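You operate a simulated robot arm through the tools that you are given. There is no shell and no other tool.

You are at the controls of a simulated robot arm. One attempt, no reset.

Task
Strip the old tape off the rope end and leave the core on a sack.
Fine: tear a green sack off the roll, lay it by the mat; peel on to the empty core, stand the core on the sack. Set down upright: empty core.
Where things are to end (x, y in the base frame): green sack within 0.08 m of [0.6, 0.69].

The check looks at the end state, three seconds after you hand in, the way a careful person would. Anything else that was tipped, shoved, dropped, spilled or broken makes it a failure.

Robot
A 7-joint arm with a three-finger gripper, fixed in place. Base frame: the origin is at the foot of the arm, x ahead of it, y to its left, z up; the work surface is at about z = 0.86. Lengths are in m, angles in degrees, forces in N, time in s.
Its first joint turns from -166.0 to 166.0 degrees. Payload 2.69 kg.
Tool frame: the origin (TCP) lies between the finger pads and is the grasp point; the fingertips stand 0.03 m ahead of it; z points along the fingers, y is the line along which they close. Largest opening 0.128 m; the body of the gripper starts 0.117 m behind the TCP.
Orientation is told as [roll, pitch, yaw] about the base's x, y, z axes, in that order, counted from this pose: with the fingers straight down and closing along the base's y, the tool's x points along the base's -x, its y along +y and its z along -z.

Tools
- The arm moves only by the tool nudge_tool. Its argument "moves" is text: rows parted by semicolons, each of 7 numbers parted by spaces: the shift along the base's x, y, z in m, then the turn, a rotation vector about the base's x, y, z in rad, then the opening, from 0 (shut) to 1 (fully open). In form: x y z wx wy wz fingers; .... A call has 1 to 20 rows; each row is the pose to reach, as a shift and turn from the pose commanded when the call began. Each row takes 0.2 s and may step no farther than 0.05 m and 8.6 degrees from the row before; otherwise, or with a gripper value out of range, the whole call is refused. A pose out of reach is approached as far as the arm can. The call stops where the force on the tool passes 40 N (or 10 N more than at its start, if that is more) or the arm is blocked; 0.2 s more then pass. The fingers move at their own pace and stop on an object; they squeeze with about 44 N. The grip force told is the motor's: it shows also when the fingers shut on nothing. Time passes only in rows, and 0.2 s behind the last, so rows that repeat a pose let the fingers close. The reply holds the time, the measured pose of the TCP, the force on the tool along the base axes, the opening and the grip force, in the units named above and with some noise, with the torque about the TCP (base axes, N m) and any sound that the robot's microphone picked up.
- Cameras (640 x 400 px; columns grow to the right, rows downward): "scene" is fixed at [0.2407, -0.6492, 1.4977]; the picture's right is [0.75, -0.66, 0.00], its down [-0.39, -0.44, -0.81] and it looks along [0.54, 0.60, -0.59] (base axes); focal length 317 px, centre (320, 200). "wrist" rides on the gripper at [0.058, 0.054, -0.131] in the tool frame; the picture's right is [-0.68, 0.74, 0.00], its down [-0.62, -0.57, -0.55] and it looks along [-0.40, -0.37, 0.84] (tool axes); focal length 234 px, centre (320, 200). There is no depth. A picture from a camera that has moved, and an enlarged one, comes with that camera's place and axes in the base frame and with its lens. The place of the scene camera against the robot may be out by one fixed shift of up to 0.025 m in any direction.
- camera(camera): a new picture of that camera. The clock stands still meanwhile.
- raise_lower(by): slides the trunk up (or, below 0, down) by that many m; the arm rides with it, the base frame stays. It gives what a move gives, with no picture.
- inspect(camera, box): a new picture of the part [left, top, right, bottom] of that camera's present view, enlarged. The clock stands still meanwhile.
- sign_off(): hands the job in; it is judged then, once.

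Places have to be worked out from the pictures, the camera data and where the tool is seen. Open the gripper and draw the arm clear of the work before you hand the job in, unless the task says otherwise.

The tools are called after "Call:" by a JSON object that holds its "api" and its "payload". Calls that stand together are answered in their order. nudge_tool: Moves the arm, as the interface text tells. Its arguments: {"type":"object","properties":{"moves":{"type":"string"}},"required":["moves"]} The other tools are called the same way: raise_lower (by) slides the trunk up or down; camera (camera) takes a picture; inspect (camera, box) takes an enlarged picture of a part of a camera's view; sign_off () hands the job in.

At the start:

```text
t: 0.0
position: [0.6974, -0.0481, 1.2066]
orientation: [-0.1, 0.0, -0.1]
contact_force: [0.0, 2.1, -0.1]
wrist_torque: [-0.01, -0.05, -0.03]
opening: 0.1282
grip_force: 0.0
trunk travel left (down, up): [-0.15, 0.2]
```

scene: 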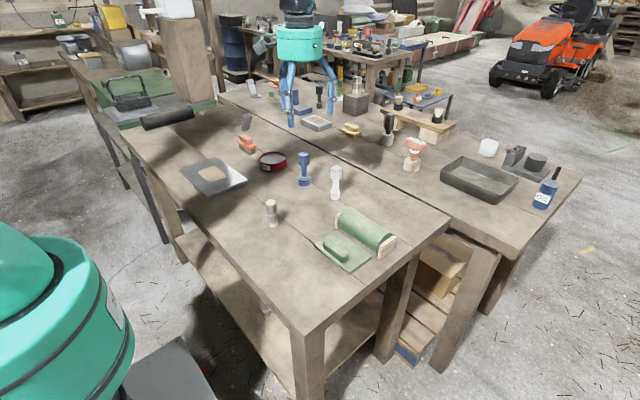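
wrist: 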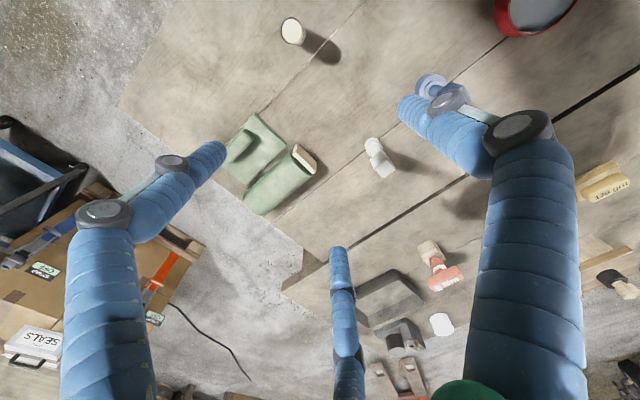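

I'll start by looking closer at the bench to identify the sack roll, the rope end with tape and the mat.

Call:
{"api": "inspect", "payload": {"camera": "scene", "box": [240, 140, 420, 280]}}

Call:
{"api": "inspect", "payload": {"camera": "scene", "box": [120, 80, 380, 220]}}

Call:
{"api": "inspect", "payload": {"camera": "wrist", "box": [200, 0, 460, 240]}}

Call:
{"api": "inspect", "payload": {"camera": "scene", "box": [360, 80, 580, 220]}}

```text
2.86 times, centred on (330, 210) of scene
camera zoom: at [0.2407, -0.6492, 1.4977], right [0.75, -0.66, 0.0], down [-0.39, -0.44, -0.81], along [0.54, 0.6, -0.59], focal length 905 px, centre (291, 171)
```

zoom: 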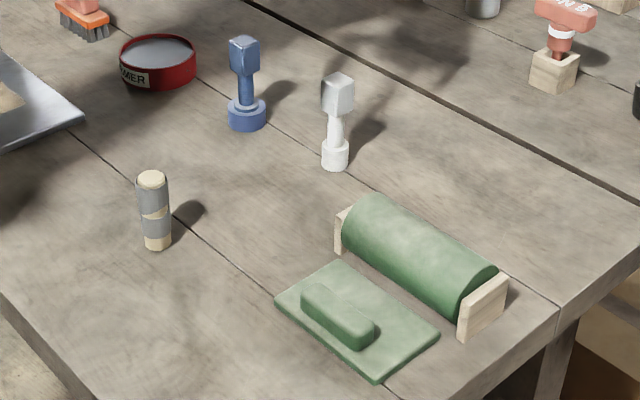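

```text
2.46 times, centred on (250, 150) of scene
camera zoom: at [0.2407, -0.6492, 1.4977], right [0.75, -0.66, 0.0], down [-0.39, -0.44, -0.81], along [0.54, 0.6, -0.59], focal length 780 px, centre (492, 323)
```

zoom: 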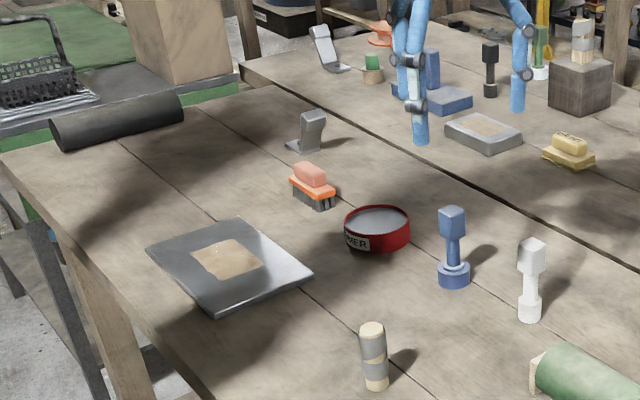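

```text
1.67 times, centred on (330, 120) of wrist
camera zoom: at [0.6366, 0.0061, 1.3379], right [0.68, 0.74, 0.0], down [0.62, -0.57, 0.55], along [0.4, -0.37, -0.84], focal length 390 px, centre (303, 333)
```

zoom: 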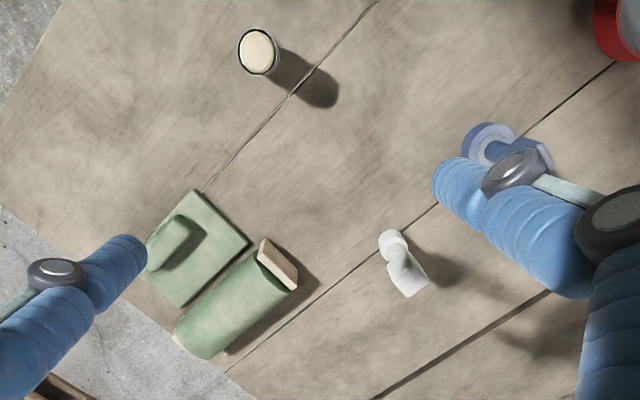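

```text
2.86 times, centred on (470, 150) of scene
camera zoom: at [0.2407, -0.6492, 1.4977], right [0.75, -0.66, 0.0], down [-0.39, -0.44, -0.81], along [0.54, 0.6, -0.59], focal length 905 px, centre (-109, 343)
```

zoom: 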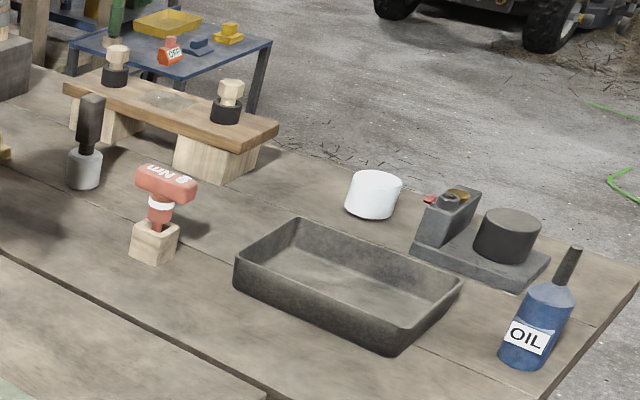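

The target (0.6, 0.69) projects to about scene pixel (178,151), an open patch beside the grey plate. I'll zoom closer on the candidates for the roll, rope end and cores.

Call:
{"api": "inspect", "payload": {"camera": "scene", "box": [310, 195, 410, 275]}}

Call:
{"api": "inspect", "payload": {"camera": "scene", "box": [310, 60, 390, 130]}}

Call:
{"api": "inspect", "payload": {"camera": "scene", "box": [240, 180, 300, 240]}}

Call:
{"api": "inspect", "payload": {"camera": "scene", "box": [130, 70, 290, 210]}}

Call:
{"api": "inspect", "payload": {"camera": "scene", "box": [280, 140, 360, 210]}}

Call:
{"api": "inspect", "payload": {"camera": "scene", "box": [230, 70, 350, 150]}}

```text
5.00 times, centred on (360, 235) of scene
camera zoom: at [0.2407, -0.6492, 1.4977], right [0.75, -0.66, 0.0], down [-0.39, -0.44, -0.81], along [0.54, 0.6, -0.59], focal length 1584 px, centre (120, 25)
```

zoom: 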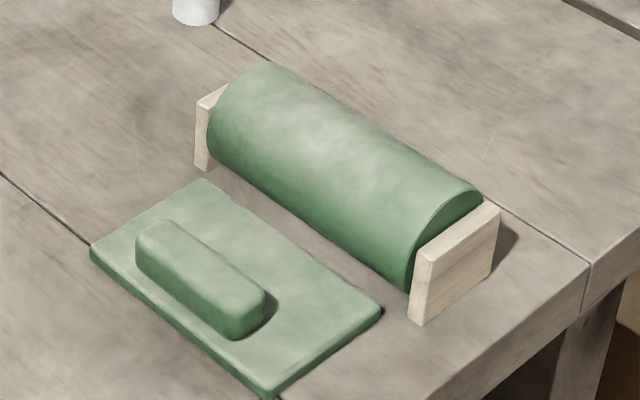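

```text
5.71 times, centred on (350, 95) of scene
camera zoom: at [0.2407, -0.6492, 1.4977], right [0.75, -0.66, 0.0], down [-0.39, -0.44, -0.81], along [0.54, 0.6, -0.59], focal length 1811 px, centre (149, 800)
```

zoom: 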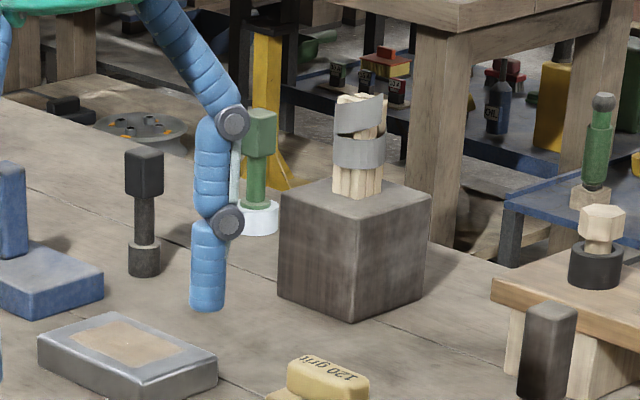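

```text
6.67 times, centred on (270, 210) of scene
camera zoom: at [0.2407, -0.6492, 1.4977], right [0.75, -0.66, 0.0], down [-0.39, -0.44, -0.81], along [0.54, 0.6, -0.59], focal length 2113 px, centre (653, 133)
```

zoom: 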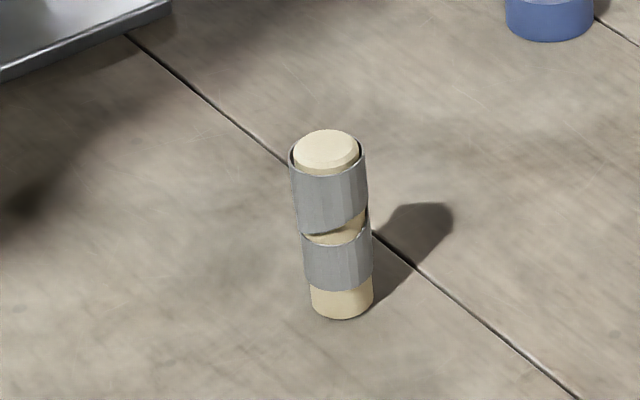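

```text
2.86 times, centred on (210, 140) of scene
camera zoom: at [0.2407, -0.6492, 1.4977], right [0.75, -0.66, 0.0], down [-0.39, -0.44, -0.81], along [0.54, 0.6, -0.59], focal length 905 px, centre (634, 371)
```

zoom: 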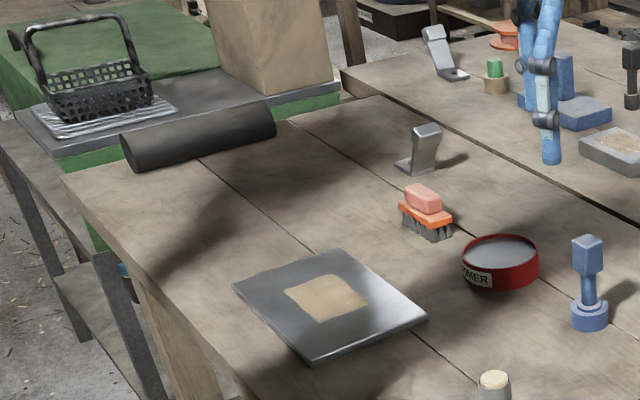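

```text
5.71 times, centred on (320, 175) of scene
camera zoom: at [0.2407, -0.6492, 1.4977], right [0.75, -0.66, 0.0], down [-0.39, -0.44, -0.81], along [0.54, 0.6, -0.59], focal length 1811 px, centre (320, 343)
```

zoom: 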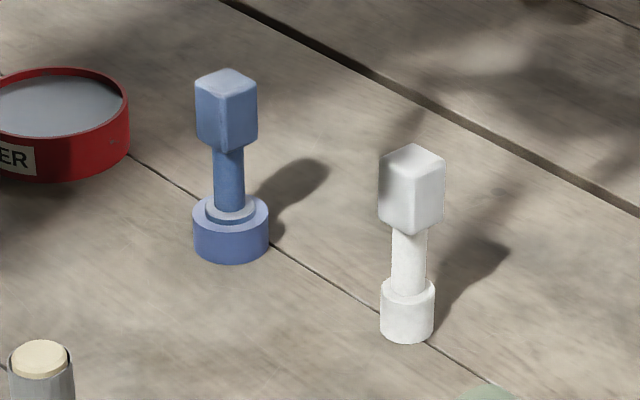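

```text
5.00 times, centred on (290, 110) of scene
camera zoom: at [0.2407, -0.6492, 1.4977], right [0.75, -0.66, 0.0], down [-0.39, -0.44, -0.81], along [0.54, 0.6, -0.59], focal length 1584 px, centre (470, 650)
```

zoom: 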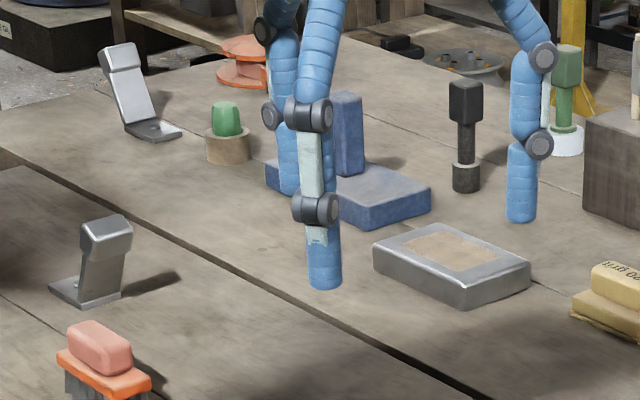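

The rope stub on the block and the dark core are out of reach, at x of about 1.5. The taped stub near (0.63, 0.0), blue core near (0.85, 0.12) and white core near (0.89, -0.01) are reachable. I'll move the wrist camera nearer to tell the two cores apart.

Call:
{"api": "nudge_tool", "payload": {"moves": "0.015 0.03 -0.02 0 0 0 1; 0.03 0.06 -0.04 0 0 0 1; 0.045 0.09 -0.06 0 0 0 1; 0.06 0.12 -0.08 0 0 0 1; 0.075 0.15 -0.1 0 0 0 1; 0.09 0.174 -0.124 0 0 0 1"}}

Call:
{"api": "camera", "payload": {"camera": "wrist"}}

Call:
{"api": "camera", "payload": {"camera": "scene"}}

```text
t: 1.4
position: [0.7847, 0.1273, 1.0828]
orientation: [0.0, 0.0, -0.1]
contact_force: [0.2, 0.0, -0.7]
wrist_torque: [-0.03, -0.03, 0.03]
opening: 0.1278
grip_force: 0.0
trunk travel left (down, up): [-0.15, 0.2]
```

```text
taken
camera wrist: at [0.725, 0.1796, 1.215], right [0.68, 0.74, 0.0], down [0.62, -0.57, 0.55], along [0.4, -0.37, -0.84], focal length 234 px, centre (320, 200)
```

wrist: 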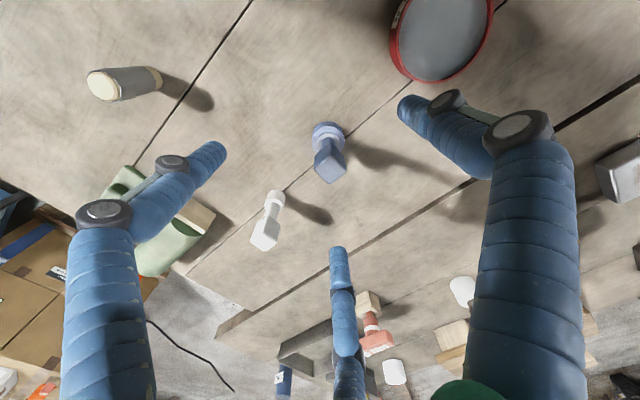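

```text
taken
```

scene: 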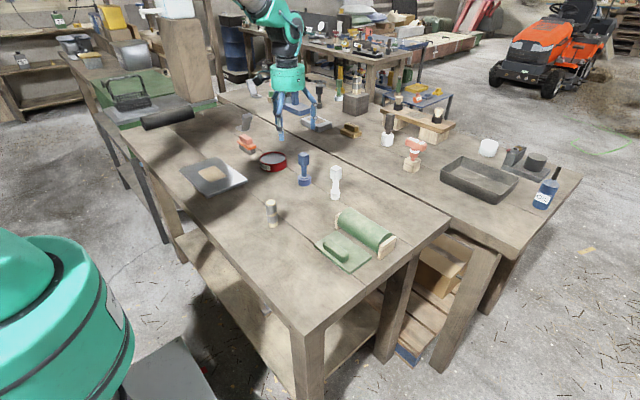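

Call:
{"api": "inspect", "payload": {"camera": "wrist", "box": [230, 100, 390, 260]}}

Call:
{"api": "inspect", "payload": {"camera": "wrist", "box": [60, 40, 220, 140]}}

Call:
{"api": "inspect", "payload": {"camera": "scene", "box": [245, 70, 345, 150]}}

```text
2.50 times, centred on (310, 180) of wrist
camera zoom: at [0.725, 0.1796, 1.215], right [0.68, 0.74, 0.0], down [0.62, -0.57, 0.55], along [0.4, -0.37, -0.84], focal length 585 px, centre (345, 250)
```

zoom: 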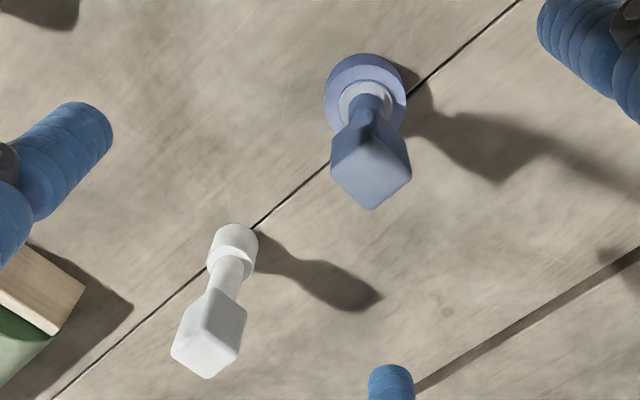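

```text
4.00 times, centred on (140, 90) of wrist
camera zoom: at [0.725, 0.1796, 1.215], right [0.68, 0.74, 0.0], down [0.62, -0.57, 0.55], along [0.4, -0.37, -0.84], focal length 937 px, centre (1040, 640)
```

zoom: 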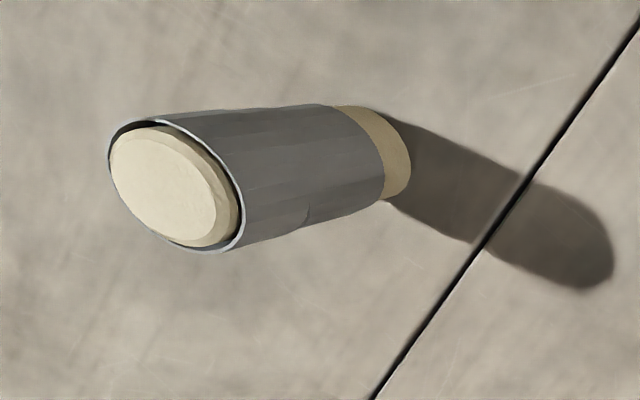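

```text
5.00 times, centred on (295, 110) of scene
camera zoom: at [0.2407, -0.6492, 1.4977], right [0.75, -0.66, 0.0], down [-0.39, -0.44, -0.81], along [0.54, 0.6, -0.59], focal length 1584 px, centre (445, 650)
```

zoom: 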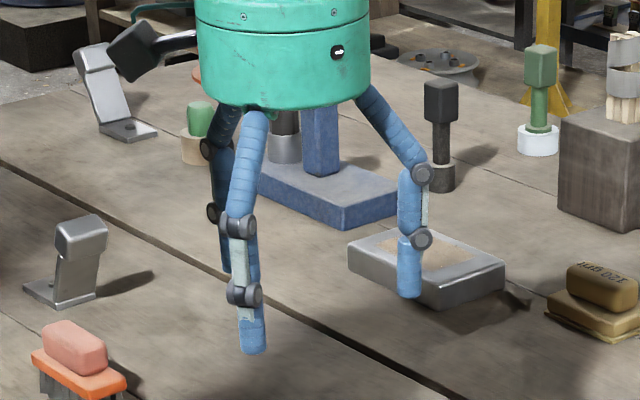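

The white core has nothing wound on it, so it is the empty one, while the blue one carries blue tape. Next I'll look at the sack roll from above.

Call:
{"api": "nudge_tool", "payload": {"moves": "-0.025 -0.035 0.01 0 0 0 1; -0.05 -0.07 0.01 0 0 0 1; -0.075 -0.105 0.01 0 0 0 1; -0.1 -0.14 0.01 0 0 0 1; -0.125 -0.175 0.01 0 0 0 1; -0.15 -0.21 0.01 0 0 0 1; -0.175 -0.245 0.01 0 0 0 1; -0.197 -0.281 -0.02 0 0 0 1; -0.197 -0.281 -0.02 0 0 0 1"}}

Call:
{"api": "camera", "payload": {"camera": "wrist"}}

```text
refused: row 8 steps farther than a row can; nothing moved
```

```text
taken
camera wrist: at [0.725, 0.1796, 1.215], right [0.68, 0.74, 0.0], down [0.62, -0.57, 0.55], along [0.4, -0.37, -0.84], focal length 234 px, centre (320, 200)
```

wrist: 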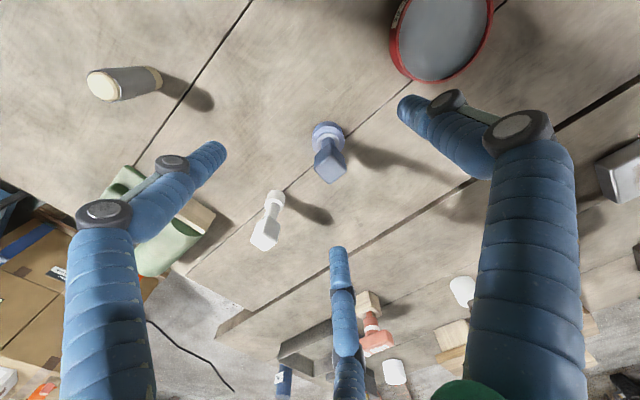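

The last step was too long, so nothing moved. I'm resending the move with smaller steps.

Call:
{"api": "nudge_tool", "payload": {"moves": "-0.025 -0.035 0.01 0 0 0 1; -0.05 -0.07 0.01 0 0 0 1; -0.075 -0.105 0.01 0 0 0 1; -0.1 -0.14 0.01 0 0 0 1; -0.125 -0.175 0.01 0 0 0 1; -0.15 -0.21 0.01 0 0 0 1; -0.175 -0.245 0 0 0 0 1; -0.19 -0.27 -0.01 0 0 0 1; -0.197 -0.281 -0.02 0 0 0 1"}}

Call:
{"api": "camera", "payload": {"camera": "wrist"}}

Call:
{"api": "inspect", "payload": {"camera": "wrist", "box": [210, 100, 450, 260]}}

```text
t: 3.4
position: [0.589, -0.155, 1.0629]
orientation: [0.0, 0.0, -0.1]
contact_force: [-0.6, -0.5, 0.4]
wrist_torque: [0.03, 0.01, 0.02]
opening: 0.1279
grip_force: 0.1
trunk travel left (down, up): [-0.15, 0.2]
```

```text
taken
camera wrist: at [0.5295, -0.1018, 1.1944], right [0.68, 0.74, 0.0], down [0.62, -0.57, 0.55], along [0.4, -0.37, -0.84], focal length 234 px, centre (320, 200)
```

wrist: 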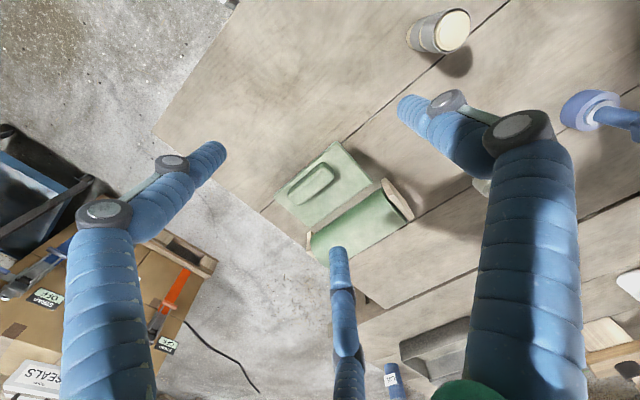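

```text
2.50 times, centred on (330, 180) of wrist
camera zoom: at [0.5295, -0.1018, 1.1944], right [0.68, 0.74, 0.0], down [0.62, -0.57, 0.55], along [0.4, -0.37, -0.84], focal length 585 px, centre (295, 250)
```

zoom: 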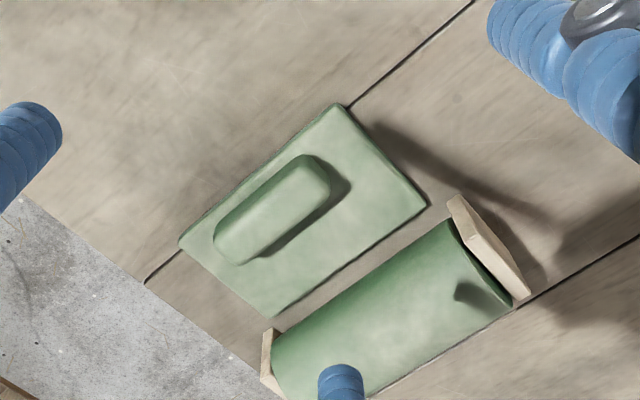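

The sheet spans roughly x 0.628–0.716 and y −0.297 to −0.160. Its grip bar is centred near (0.645, −0.23), long along y. I'll turn the tool −90° so the fingers close along x, part-close them, and hover above the bar.

Call:
{"api": "nudge_tool", "payload": {"moves": "0.005 -0.006 0 0 0 -0.1309 0.8; 0.010 -0.012 0 0 0 -0.2618 0.7; 0.015 -0.018 0 0 0 -0.3927 0.6; 0.02 -0.025 0 0 0 -0.5236 0.5; 0.025 -0.031 0 0 0 -0.6545 0.5; 0.03 -0.037 0 0 0 -0.7854 0.5; 0.035 -0.043 0 0 0 -0.9163 0.5; 0.04 -0.049 0 0 0 -1.0472 0.5; 0.045 -0.055 -0.01 0 0 -1.1781 0.5; 0.05 -0.062 -0.03 0 0 -1.309 0.5; 0.056 -0.068 -0.05 0 0 -1.4399 0.5; 0.056 -0.074 -0.07 0 0 -1.5708 0.5; 0.056 -0.074 -0.07 0 0 -1.5708 0.5"}}

Call:
{"api": "camera", "payload": {"camera": "wrist"}}

Call:
{"api": "inspect", "payload": {"camera": "scene", "box": [260, 140, 440, 280]}}

```text
t: 6.2
position: [0.6465, -0.2281, 0.9911]
orientation: [0.0, 0.1, -90.1]
contact_force: [0.8, 0.3, 0.3]
wrist_torque: [0.0, -0.01, 0.0]
opening: 0.0637
grip_force: 0.1
trunk travel left (down, up): [-0.15, 0.2]
```

```text
taken
camera wrist: at [0.6987, -0.1693, 1.1233], right [0.74, -0.68, 0.0], down [-0.57, -0.61, 0.55], along [-0.37, -0.4, -0.84], focal length 234 px, centre (320, 200)
```

wrist: 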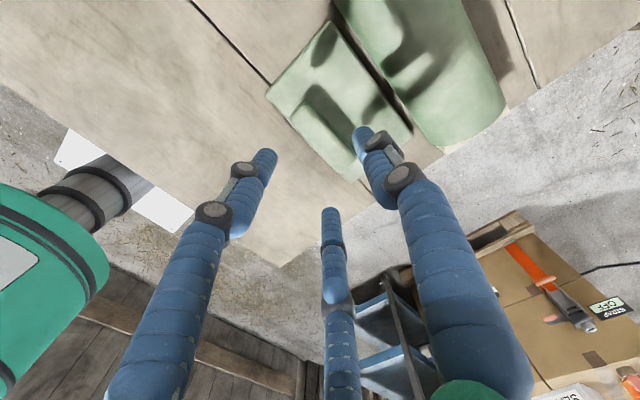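

```text
2.86 times, centred on (350, 210) of scene
camera zoom: at [0.2407, -0.6492, 1.4977], right [0.75, -0.66, 0.0], down [-0.39, -0.44, -0.81], along [0.54, 0.6, -0.59], focal length 905 px, centre (234, 171)
```

zoom: 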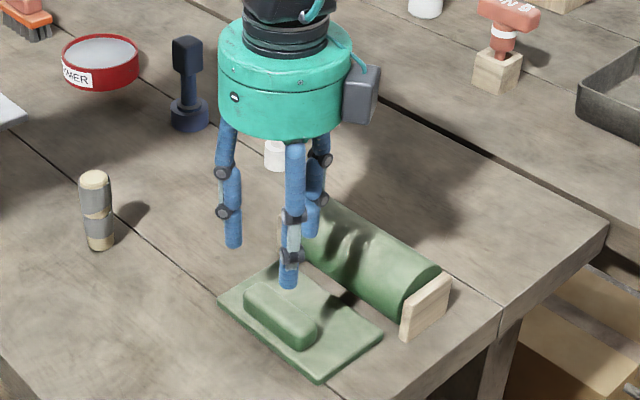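

Call:
{"api": "inspect", "payload": {"camera": "wrist", "box": [240, 0, 440, 200]}}

```text
2.00 times, centred on (340, 100) of wrist
camera zoom: at [0.6987, -0.1693, 1.1233], right [0.74, -0.68, 0.0], down [-0.57, -0.61, 0.55], along [-0.37, -0.4, -0.84], focal length 468 px, centre (280, 400)
```

zoom: 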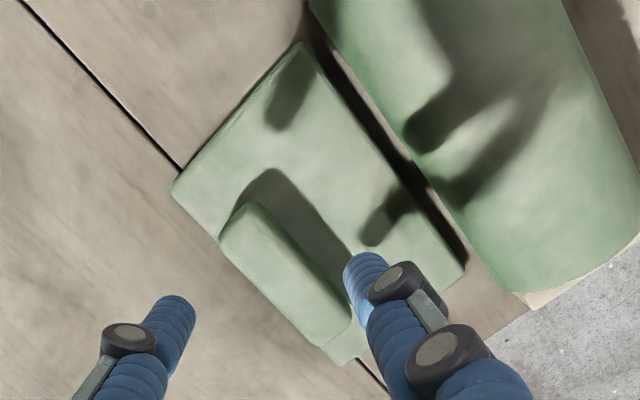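

The bar's top centre works out at about (0.650, −0.231), almost under the tool. I'll descend between the bar and the sheet with the fingers half open.

Call:
{"api": "nudge_tool", "payload": {"moves": "0.003 -0.003 -0.03 0 0 0 0.5; 0.003 -0.003 -0.055 0 0 0 0.5; 0.003 -0.003 -0.07 0 0 0 0.5; 0.003 -0.003 -0.08 0 0 0 0.5; 0.003 -0.003 -0.086 0 0 0 0.5; 0.003 -0.003 -0.086 0 0 0 0.5"}}

Call:
{"api": "inspect", "payload": {"camera": "wrist", "box": [240, 60, 400, 220]}}

Call:
{"api": "inspect", "payload": {"camera": "scene", "box": [280, 180, 410, 280]}}

```text
t: 7.6
position: [0.6486, -0.2329, 0.9052]
orientation: [0.0, -0.1, -90.0]
contact_force: [-0.1, -0.4, -0.4]
wrist_torque: [-0.01, 0.04, -0.01]
opening: 0.0641
grip_force: 0.0
trunk travel left (down, up): [-0.15, 0.2]
```

```text
2.50 times, centred on (320, 140) of wrist
camera zoom: at [0.7005, -0.1736, 1.037], right [0.74, -0.68, 0.0], down [-0.57, -0.62, 0.55], along [-0.37, -0.4, -0.84], focal length 585 px, centre (320, 350)
```

zoom: 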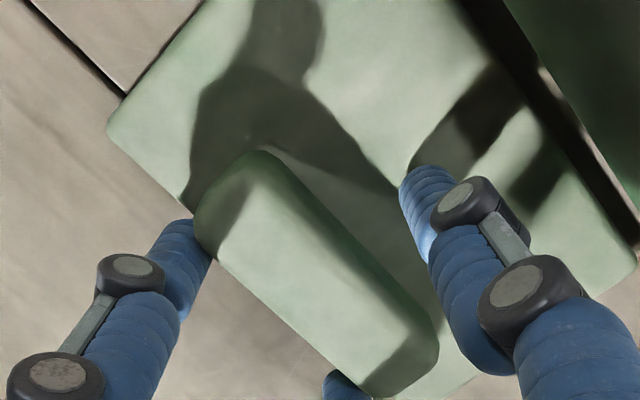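

```text
4.00 times, centred on (345, 230) of scene
camera zoom: at [0.2407, -0.6492, 1.4977], right [0.75, -0.66, 0.0], down [-0.39, -0.44, -0.81], along [0.54, 0.6, -0.59], focal length 1268 px, centre (220, 80)
```

zoom: 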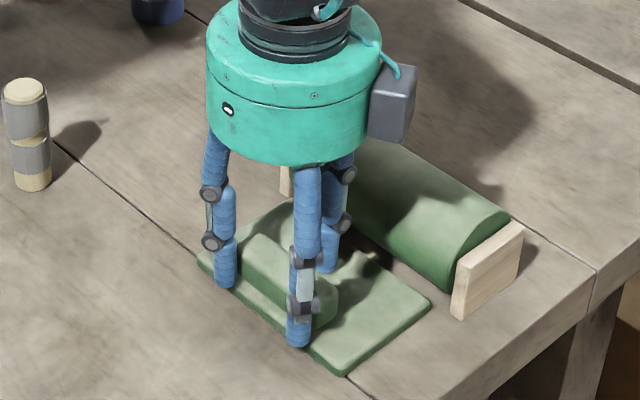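

The fingers straddle the bar with no contact. I'll close them on it.

Call:
{"api": "nudge_tool", "payload": {"moves": "0 0 0 0 0 0 0.35; 0 0 0 0 0 0 0; 0 0 0 0 0 0 0; 0 0 0 0 0 0 0"}}

Call:
{"api": "inspect", "payload": {"camera": "scene", "box": [280, 180, 410, 280]}}

```text
t: 8.6
position: [0.648, -0.2311, 0.9069]
orientation: [0.0, 0.1, -89.9]
contact_force: [0.1, -0.3, 0.5]
wrist_torque: [-0.02, -0.08, 0.01]
opening: 0.0401
grip_force: 43.5
trunk travel left (down, up): [-0.15, 0.2]
```

```text
4.00 times, centred on (345, 230) of scene
camera zoom: at [0.2407, -0.6492, 1.4977], right [0.75, -0.66, 0.0], down [-0.39, -0.44, -0.81], along [0.54, 0.6, -0.59], focal length 1268 px, centre (220, 80)
```

zoom: 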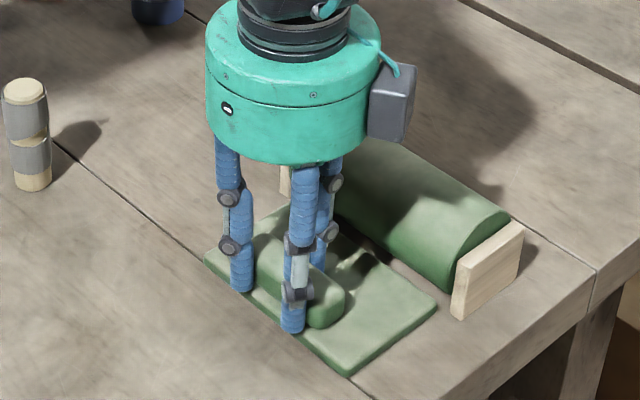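

The bar is held at 40 mm opening and 43.5 N. Now I'll pull gently away from the roll, along −x, to tear the sack off.

Call:
{"api": "nudge_tool", "payload": {"moves": "-0.008 0 0.001 0 0 0 0; -0.016 0 0.001 0 0 0 0; -0.024 0 0.002 0 0 0 0; -0.032 0 0.003 0 0 0 0"}}

Call:
{"api": "inspect", "payload": {"camera": "scene", "box": [280, 180, 410, 280]}}

```text
t: 9.6
position: [0.617, -0.2301, 0.9096]
orientation: [0.0, 0.0, -89.9]
contact_force: [0.0, 0.4, 0.3]
wrist_torque: [0.0, -0.01, -0.03]
opening: 0.04
grip_force: 44.3
trunk travel left (down, up): [-0.15, 0.2]
```

```text
4.00 times, centred on (345, 230) of scene
camera zoom: at [0.2407, -0.6492, 1.4977], right [0.75, -0.66, 0.0], down [-0.39, -0.44, -0.81], along [0.54, 0.6, -0.59], focal length 1268 px, centre (220, 80)
```

zoom: 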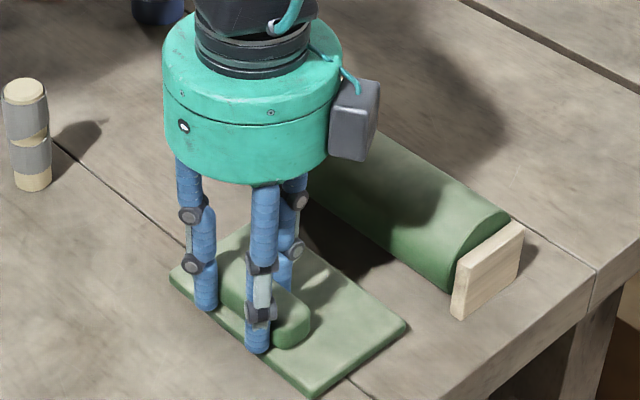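

The sack slid free of the roll with no resistance. I'll lift it and check that it comes off cleanly.

Call:
{"api": "nudge_tool", "payload": {"moves": "-0.01 0 0.01 0 0 0 0; -0.015 0 0.03 0 0 0 0; -0.015 0.0 0.07 0 0 0 0; -0.015 0.0 0.11 0 0 0 0; -0.015 0.0 0.15 0 0 0 0; -0.015 0.0 0.15 0 0 0 0"}}

Call:
{"api": "camera", "payload": {"camera": "wrist"}}

Call:
{"api": "inspect", "payload": {"camera": "scene", "box": [240, 140, 420, 280]}}

```text
t: 11.0
position: [0.598, -0.2316, 1.0612]
orientation: [0.0, 0.0, -90.0]
contact_force: [-1.0, 1.1, 0.3]
wrist_torque: [-0.01, -0.03, -0.02]
opening: 0.0399
grip_force: 44.1
trunk travel left (down, up): [-0.15, 0.2]
```

```text
taken
camera wrist: at [0.6516, -0.1737, 1.1918], right [0.74, -0.68, 0.0], down [-0.57, -0.62, 0.55], along [-0.37, -0.4, -0.84], focal length 234 px, centre (320, 200)
```

wrist: 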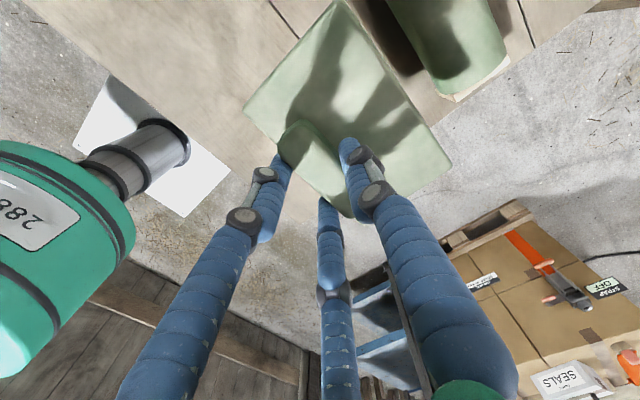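

```text
2.86 times, centred on (330, 210) of scene
camera zoom: at [0.2407, -0.6492, 1.4977], right [0.75, -0.66, 0.0], down [-0.39, -0.44, -0.81], along [0.54, 0.6, -0.59], focal length 905 px, centre (291, 171)
```

zoom: 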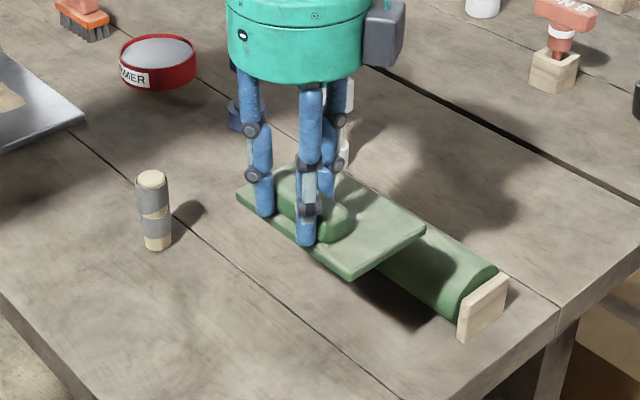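

The sack hangs free in the grip, with its centre about 0.03 m on the +x side of the TCP. I'll carry it high towards (0.6, 0.69), above everything on the bench.

Call:
{"api": "nudge_tool", "payload": {"moves": "-0.002 0.03 0.01 0 0 0 0; -0.004 0.07 0.02 0 0 0 0; -0.006 0.11 0.02 0 0 0 0; -0.008 0.15 0.02 0 0 0 0; -0.01 0.19 0.02 0 0 0 0; -0.012 0.23 0.02 0 0 0 0; -0.014 0.27 0.02 0 0 0 0; -0.016 0.31 0.02 0 0 0 0; -0.018 0.35 0.02 0 0 0 0; -0.02 0.39 0.02 0 0 0 0; -0.022 0.43 0.02 0 0 0 0; -0.024 0.47 0.02 0 0 0 0; -0.026 0.51 0.02 0 0 0 0; -0.028 0.55 0.02 0 0 0 0"}}

Call:
{"api": "camera", "payload": {"camera": "wrist"}}

Call:
{"api": "camera", "payload": {"camera": "scene"}}

```text
t: 14.0
position: [0.5731, 0.3181, 1.0795]
orientation: [-0.1, 0.1, -90.0]
contact_force: [-0.2, 0.6, -0.8]
wrist_torque: [-0.02, 0.03, 0.02]
opening: 0.0401
grip_force: 44.4
trunk travel left (down, up): [-0.15, 0.2]
```

```text
taken
camera wrist: at [0.6262, 0.376, 1.211], right [0.74, -0.68, 0.0], down [-0.57, -0.61, 0.55], along [-0.37, -0.4, -0.84], focal length 234 px, centre (320, 200)
```

wrist: 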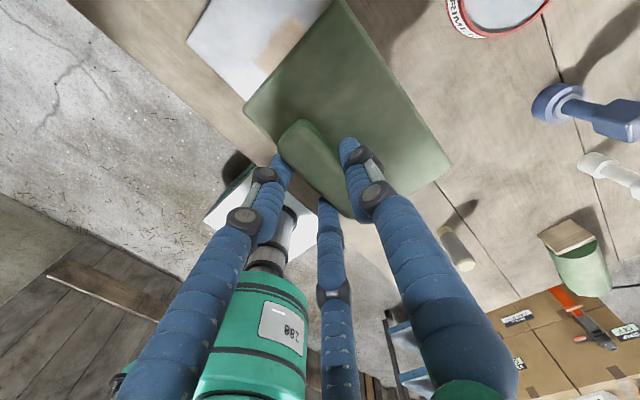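

```text
taken
```

scene: 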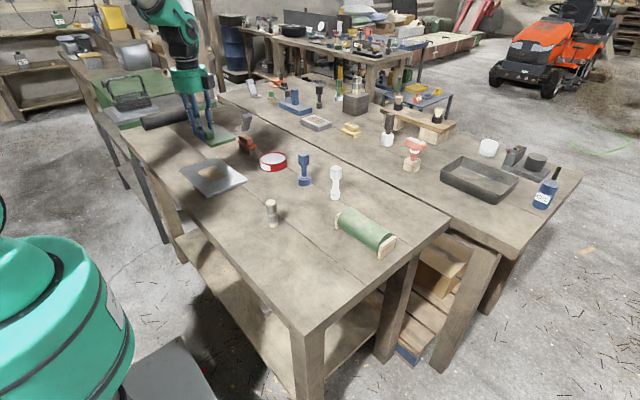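

The sack is still held level, so I'll carry on to above the target.

Call:
{"api": "nudge_tool", "payload": {"moves": "0 0.03 0 0 0 0 0; 0 0.07 0 0 0 0 0; 0 0.11 0 0 0 0 0; 0 0.15 0 0 0 0 0; -0.001 0.19 0 0 0 0 0; -0.002 0.23 0 0 0 0 0; -0.003 0.27 0 0 0 0 0; -0.003 0.31 0 0 0 0 0; -0.003 0.345 0 0 0 0 0; -0.003 0.372 0 0 0 0 0; -0.003 0.372 -0.04 0 0 0 0; -0.003 0.372 -0.08 0 0 0 0; -0.003 0.372 -0.12 0 0 0 0"}}

Call:
{"api": "camera", "payload": {"camera": "wrist"}}

Call:
{"api": "inspect", "payload": {"camera": "scene", "box": [120, 60, 300, 200]}}

```text
t: 16.8
position: [0.5687, 0.6917, 0.9596]
orientation: [0.0, 0.1, -89.9]
contact_force: [0.3, 0.0, -1.4]
wrist_torque: [0.0, 0.01, 0.0]
opening: 0.04
grip_force: 44.0
trunk travel left (down, up): [-0.15, 0.2]
```

```text
taken
camera wrist: at [0.621, 0.7501, 1.0918], right [0.74, -0.68, 0.0], down [-0.57, -0.62, 0.55], along [-0.37, -0.4, -0.84], focal length 234 px, centre (320, 200)
```

wrist: 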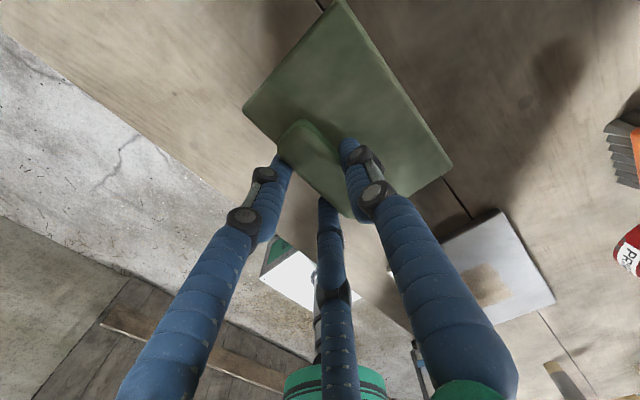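

```text
2.86 times, centred on (210, 130) of scene
camera zoom: at [0.2407, -0.6492, 1.4977], right [0.75, -0.66, 0.0], down [-0.39, -0.44, -0.81], along [0.54, 0.6, -0.59], focal length 905 px, centre (634, 400)
```

zoom: 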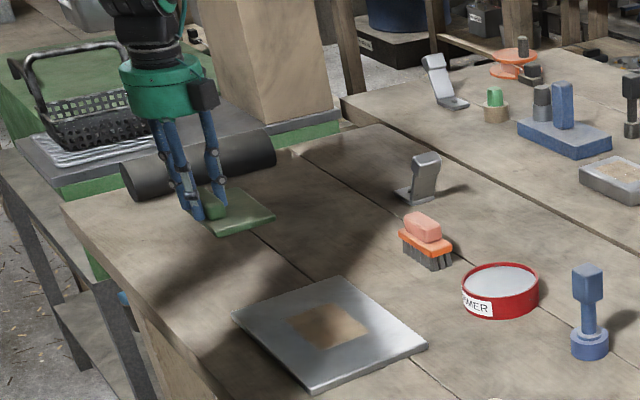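

The patch below is clear. I'll lower to the height I gripped at (z about 0.906) and release.

Call:
{"api": "nudge_tool", "payload": {"moves": "0 0 -0.025 0 0 0 0; 0 0 -0.042 0 0 0 0; 0 0 -0.049 0 0 0 0; 0 0 -0.052 0 0 0 0; 0 0 -0.053 0 0 0 0; 0 0 -0.053 0 0 0 0"}}

Call:
{"api": "inspect", "payload": {"camera": "scene", "box": [140, 80, 240, 180]}}

```text
t: 18.2
position: [0.569, 0.6908, 0.9065]
orientation: [-0.1, 0.0, -90.0]
contact_force: [0.4, -0.5, 0.6]
wrist_torque: [0.01, 0.04, 0.03]
opening: 0.0401
grip_force: 43.7
trunk travel left (down, up): [-0.15, 0.2]
```

```text
4.00 times, centred on (190, 130) of scene
camera zoom: at [0.2407, -0.6492, 1.4977], right [0.75, -0.66, 0.0], down [-0.39, -0.44, -0.81], along [0.54, 0.6, -0.59], focal length 1268 px, centre (840, 480)
```

zoom: 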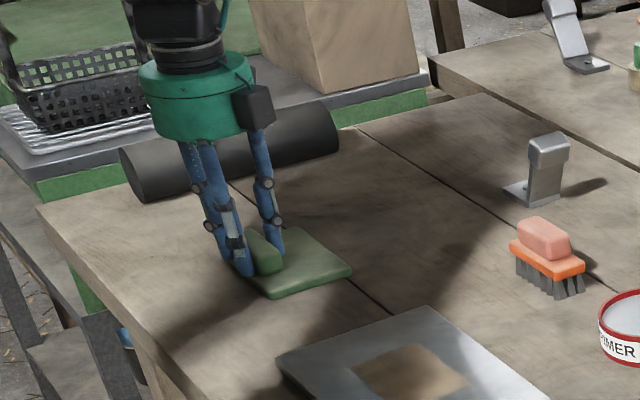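

Call:
{"api": "nudge_tool", "payload": {"moves": "0 0 -0.0015 0 0 0 0; 0 0 -0.003 0 0 0 0"}}

```text
t: 18.8
position: [0.5707, 0.6912, 0.9066]
orientation: [0.1, 0.1, -90.0]
contact_force: [-4.6, -2.6, 17.6]
wrist_torque: [-1.06, 0.07, -0.26]
opening: 0.04
grip_force: 44.6
trunk travel left (down, up): [-0.15, 0.2]
```

The 17.6 N upward force means the sack is resting on the bench. I'll ease back up 2 mm, open the fingers and rise straight up.

Call:
{"api": "nudge_tool", "payload": {"moves": "0 0 0.0025 0 0 0 0; 0 0 0.0025 0 0 0 0.2; 0 0 0.0025 0 0 0 0.5; 0 0 0.0025 0 0 0 0.5; 0 0 0.03 0 0 0 0.5; 0 0 0.07 0 0 0 0.5; 0 0 0.11 0 0 0 0.5; 0 0 0.15 0 0 0 0.5"}}

Call:
{"api": "camera", "payload": {"camera": "wrist"}}

Call:
{"api": "inspect", "payload": {"camera": "scene", "box": [120, 60, 300, 200]}}

```text
t: 20.6
position: [0.5693, 0.6872, 1.0523]
orientation: [-0.1, -0.1, -90.0]
contact_force: [-0.2, 0.5, -0.3]
wrist_torque: [0.01, 0.03, -0.01]
opening: 0.0641
grip_force: 0.1
trunk travel left (down, up): [-0.15, 0.2]
```

```text
taken
camera wrist: at [0.6224, 0.7463, 1.1842], right [0.74, -0.68, 0.0], down [-0.57, -0.61, 0.55], along [-0.37, -0.41, -0.84], focal length 234 px, centre (320, 200)
```

wrist: 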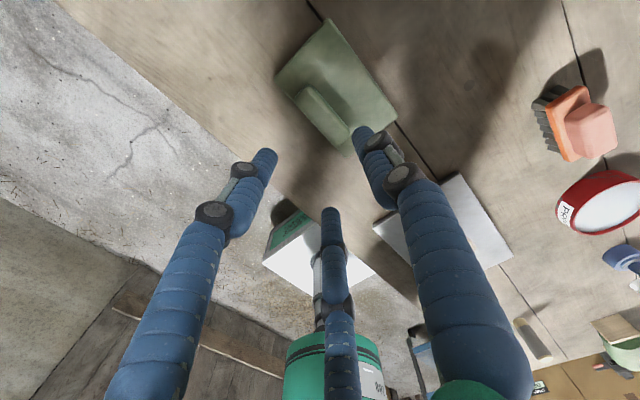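

```text
2.86 times, centred on (210, 130) of scene
camera zoom: at [0.2407, -0.6492, 1.4977], right [0.75, -0.66, 0.0], down [-0.39, -0.44, -0.81], along [0.54, 0.6, -0.59], focal length 905 px, centre (634, 400)
```

zoom: 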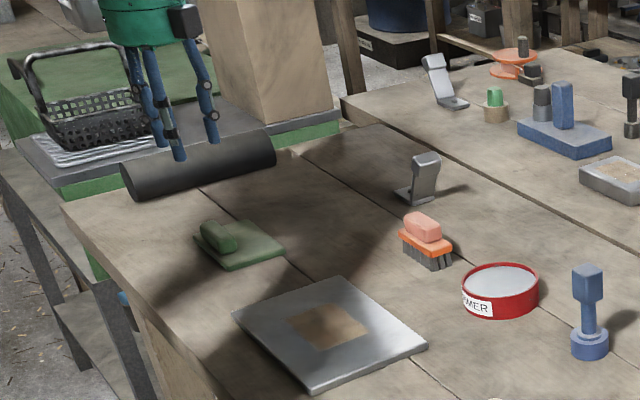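

The sack's centre is at about (0.607, 0.688), with a free strip near x 0.62 beside the bar. Next I'll go and look closely at the taped stub.

Call:
{"api": "nudge_tool", "payload": {"moves": "0.005 -0.04 0.01 0 0 0 0.6; 0.01 -0.08 0.02 0 0 0 0.7; 0.015 -0.12 0.02 0 0 0 0.8; 0.02 -0.16 0.02 0 0 0 0.9; 0.025 -0.2 0.02 0 0 0 1; 0.03 -0.24 0.02 0 0 0 1; 0.035 -0.28 0.02 0 0 0 1; 0.04 -0.32 0.02 0 0 0 1; 0.045 -0.36 0.02 0 0 0 1; 0.05 -0.4 0.02 0 0 0 1; 0.055 -0.44 0.02 0 0 0 1; 0.06 -0.48 0.02 0 0 0 1; 0.065 -0.52 0.02 0 0 0 1; 0.07 -0.56 0.02 0 0 0 1; 0.08 -0.6 0.01 0 0 0 1; 0.085 -0.635 0 0 0 0 1; 0.085 -0.635 0 0 0 0 1"}}

Call:
{"api": "camera", "payload": {"camera": "wrist"}}

Call:
{"api": "inspect", "payload": {"camera": "wrist", "box": [260, 110, 400, 230]}}

Call:
{"api": "inspect", "payload": {"camera": "scene", "box": [140, 70, 260, 170]}}

```text
t: 24.2
position: [0.6548, 0.0545, 1.0531]
orientation: [0.1, 0.0, -90.0]
contact_force: [-0.9, -0.8, 0.4]
wrist_torque: [0.01, 0.01, 0.0]
opening: 0.1277
grip_force: 0.1
trunk travel left (down, up): [-0.15, 0.2]
```

```text
taken
camera wrist: at [0.7075, 0.113, 1.1851], right [0.74, -0.68, 0.0], down [-0.57, -0.62, 0.55], along [-0.37, -0.4, -0.84], focal length 234 px, centre (320, 200)
```

wrist: 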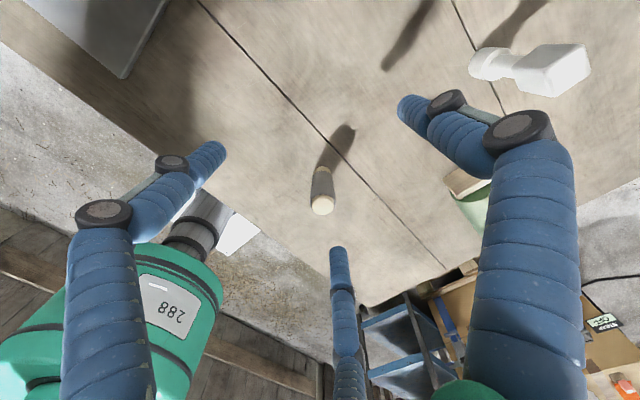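

```text
3.33 times, centred on (330, 170) of wrist
camera zoom: at [0.7075, 0.113, 1.1851], right [0.74, -0.68, 0.0], down [-0.57, -0.62, 0.55], along [-0.37, -0.4, -0.84], focal length 781 px, centre (287, 300)
```

zoom: 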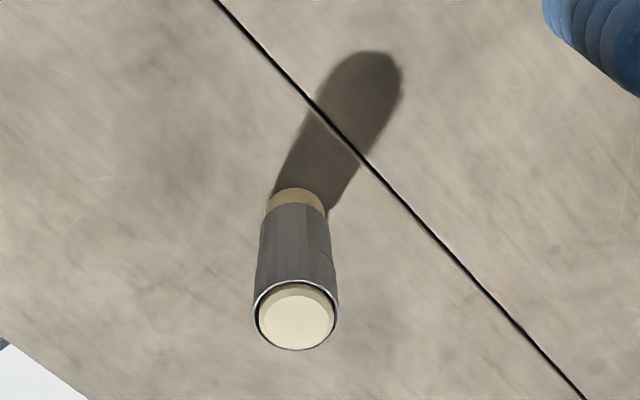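

```text
4.00 times, centred on (200, 120) of scene
camera zoom: at [0.2407, -0.6492, 1.4977], right [0.75, -0.66, 0.0], down [-0.39, -0.44, -0.81], along [0.54, 0.6, -0.59], focal length 1268 px, centre (800, 520)
```

zoom: 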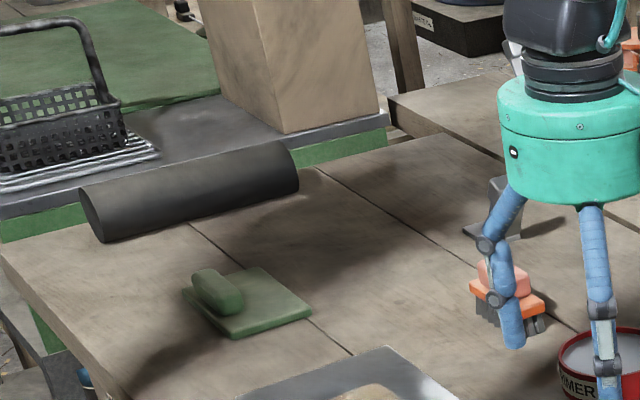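

Call:
{"api": "inspect", "payload": {"camera": "wrist", "box": [300, 155, 345, 220]}}

Call:
{"api": "inspect", "payload": {"camera": "scene", "box": [258, 190, 288, 235]}}

Call:
{"api": "inspect", "payload": {"camera": "wrist", "box": [460, 20, 610, 120]}}

```text
6.15 times, centred on (322, 188) of wrist
camera zoom: at [0.7075, 0.113, 1.1851], right [0.74, -0.68, 0.0], down [-0.57, -0.62, 0.55], along [-0.37, -0.4, -0.84], focal length 1441 px, centre (305, 277)
```

zoom: 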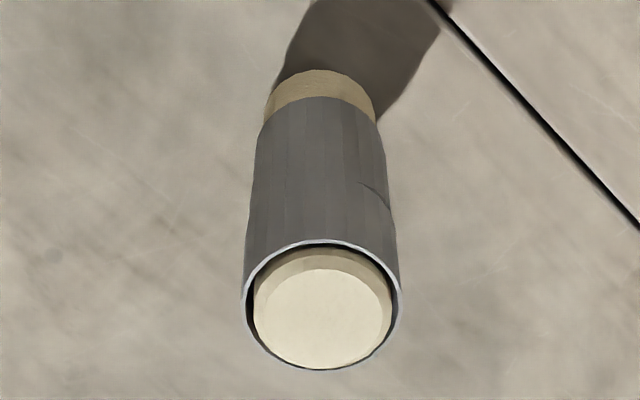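

```text
8.89 times, centred on (273, 212) of scene
camera zoom: at [0.2407, -0.6492, 1.4977], right [0.75, -0.66, 0.0], down [-0.39, -0.44, -0.81], along [0.54, 0.6, -0.59], focal length 2817 px, centre (738, 89)
```

zoom: 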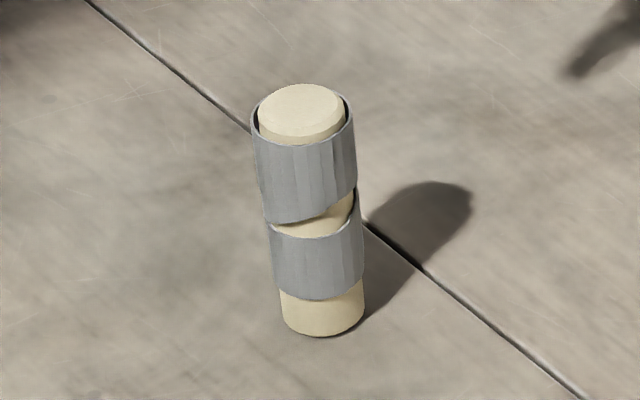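

```text
4.00 times, centred on (535, 70) of wrist
camera zoom: at [0.7075, 0.113, 1.1851], right [0.74, -0.68, 0.0], down [-0.57, -0.62, 0.55], along [-0.37, -0.4, -0.84], focal length 937 px, centre (-540, 720)
```

zoom: 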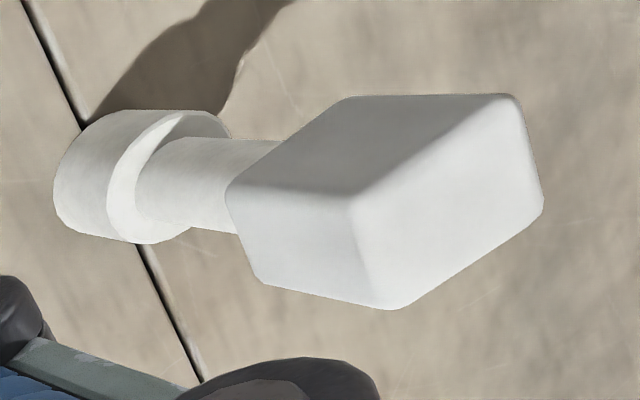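

The stub axis is at about (0.601, −0.008), top near 0.947. The white core's axis is at about (0.833, −0.022), and its 25 mm cube handle is square to the axes with its top near 0.987. I'll go above the core.

Call:
{"api": "nudge_tool", "payload": {"moves": "0.03 -0.013 0.01 0 0 0 0.8; 0.06 -0.026 0.02 0 0 0 0.7; 0.09 -0.039 0.02 0 0 0 0.6; 0.12 -0.052 0.02 0 0 0 0.5; 0.15 -0.065 0.02 0 0 0 0.5; 0.178 -0.077 0.02 0 0 0 0.5; 0.178 -0.077 0.02 0 0 0 0.5; 0.178 -0.077 0.02 0 0 0 0.5"}}

Call:
{"api": "camera", "payload": {"camera": "wrist"}}

Call:
{"api": "inspect", "payload": {"camera": "wrist", "box": [250, 80, 410, 240]}}

Call:
{"api": "inspect", "payload": {"camera": "scene", "box": [270, 110, 390, 210]}}

```text
t: 26.0
position: [0.8316, -0.0221, 1.0734]
orientation: [-0.1, 0.0, -90.0]
contact_force: [0.7, -0.2, 0.8]
wrist_torque: [-0.01, 0.0, -0.01]
opening: 0.0642
grip_force: 0.1
trunk travel left (down, up): [-0.15, 0.2]
```

```text
taken
camera wrist: at [0.8847, 0.0359, 1.206], right [0.74, -0.68, 0.0], down [-0.57, -0.62, 0.55], along [-0.37, -0.4, -0.84], focal length 234 px, centre (320, 200)
```

wrist: 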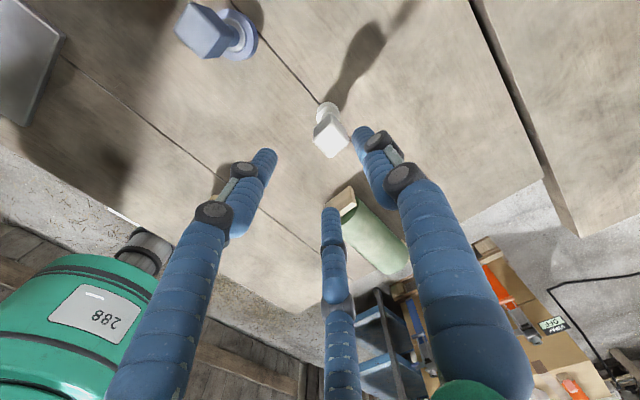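

```text
2.50 times, centred on (330, 160) of wrist
camera zoom: at [0.8847, 0.0359, 1.206], right [0.74, -0.68, 0.0], down [-0.57, -0.62, 0.55], along [-0.37, -0.4, -0.84], focal length 585 px, centre (295, 300)
```

zoom: 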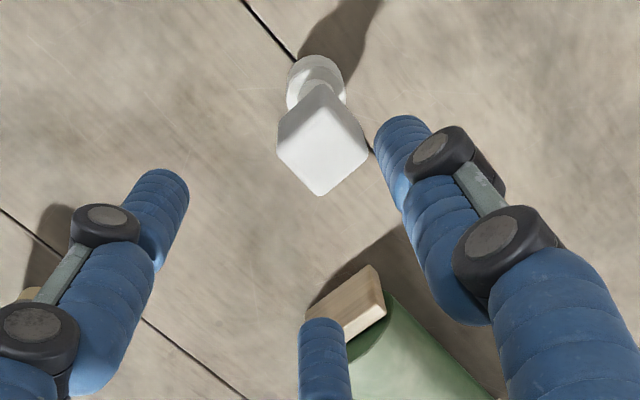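

```text
4.00 times, centred on (330, 160) of scene
camera zoom: at [0.2407, -0.6492, 1.4977], right [0.75, -0.66, 0.0], down [-0.39, -0.44, -0.81], along [0.54, 0.6, -0.59], focal length 1268 px, centre (280, 360)
```

zoom: 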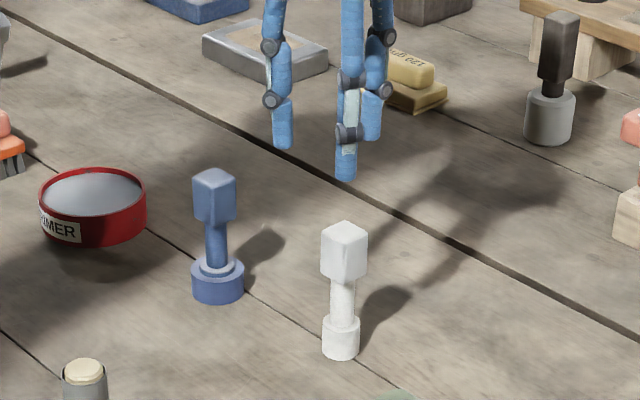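

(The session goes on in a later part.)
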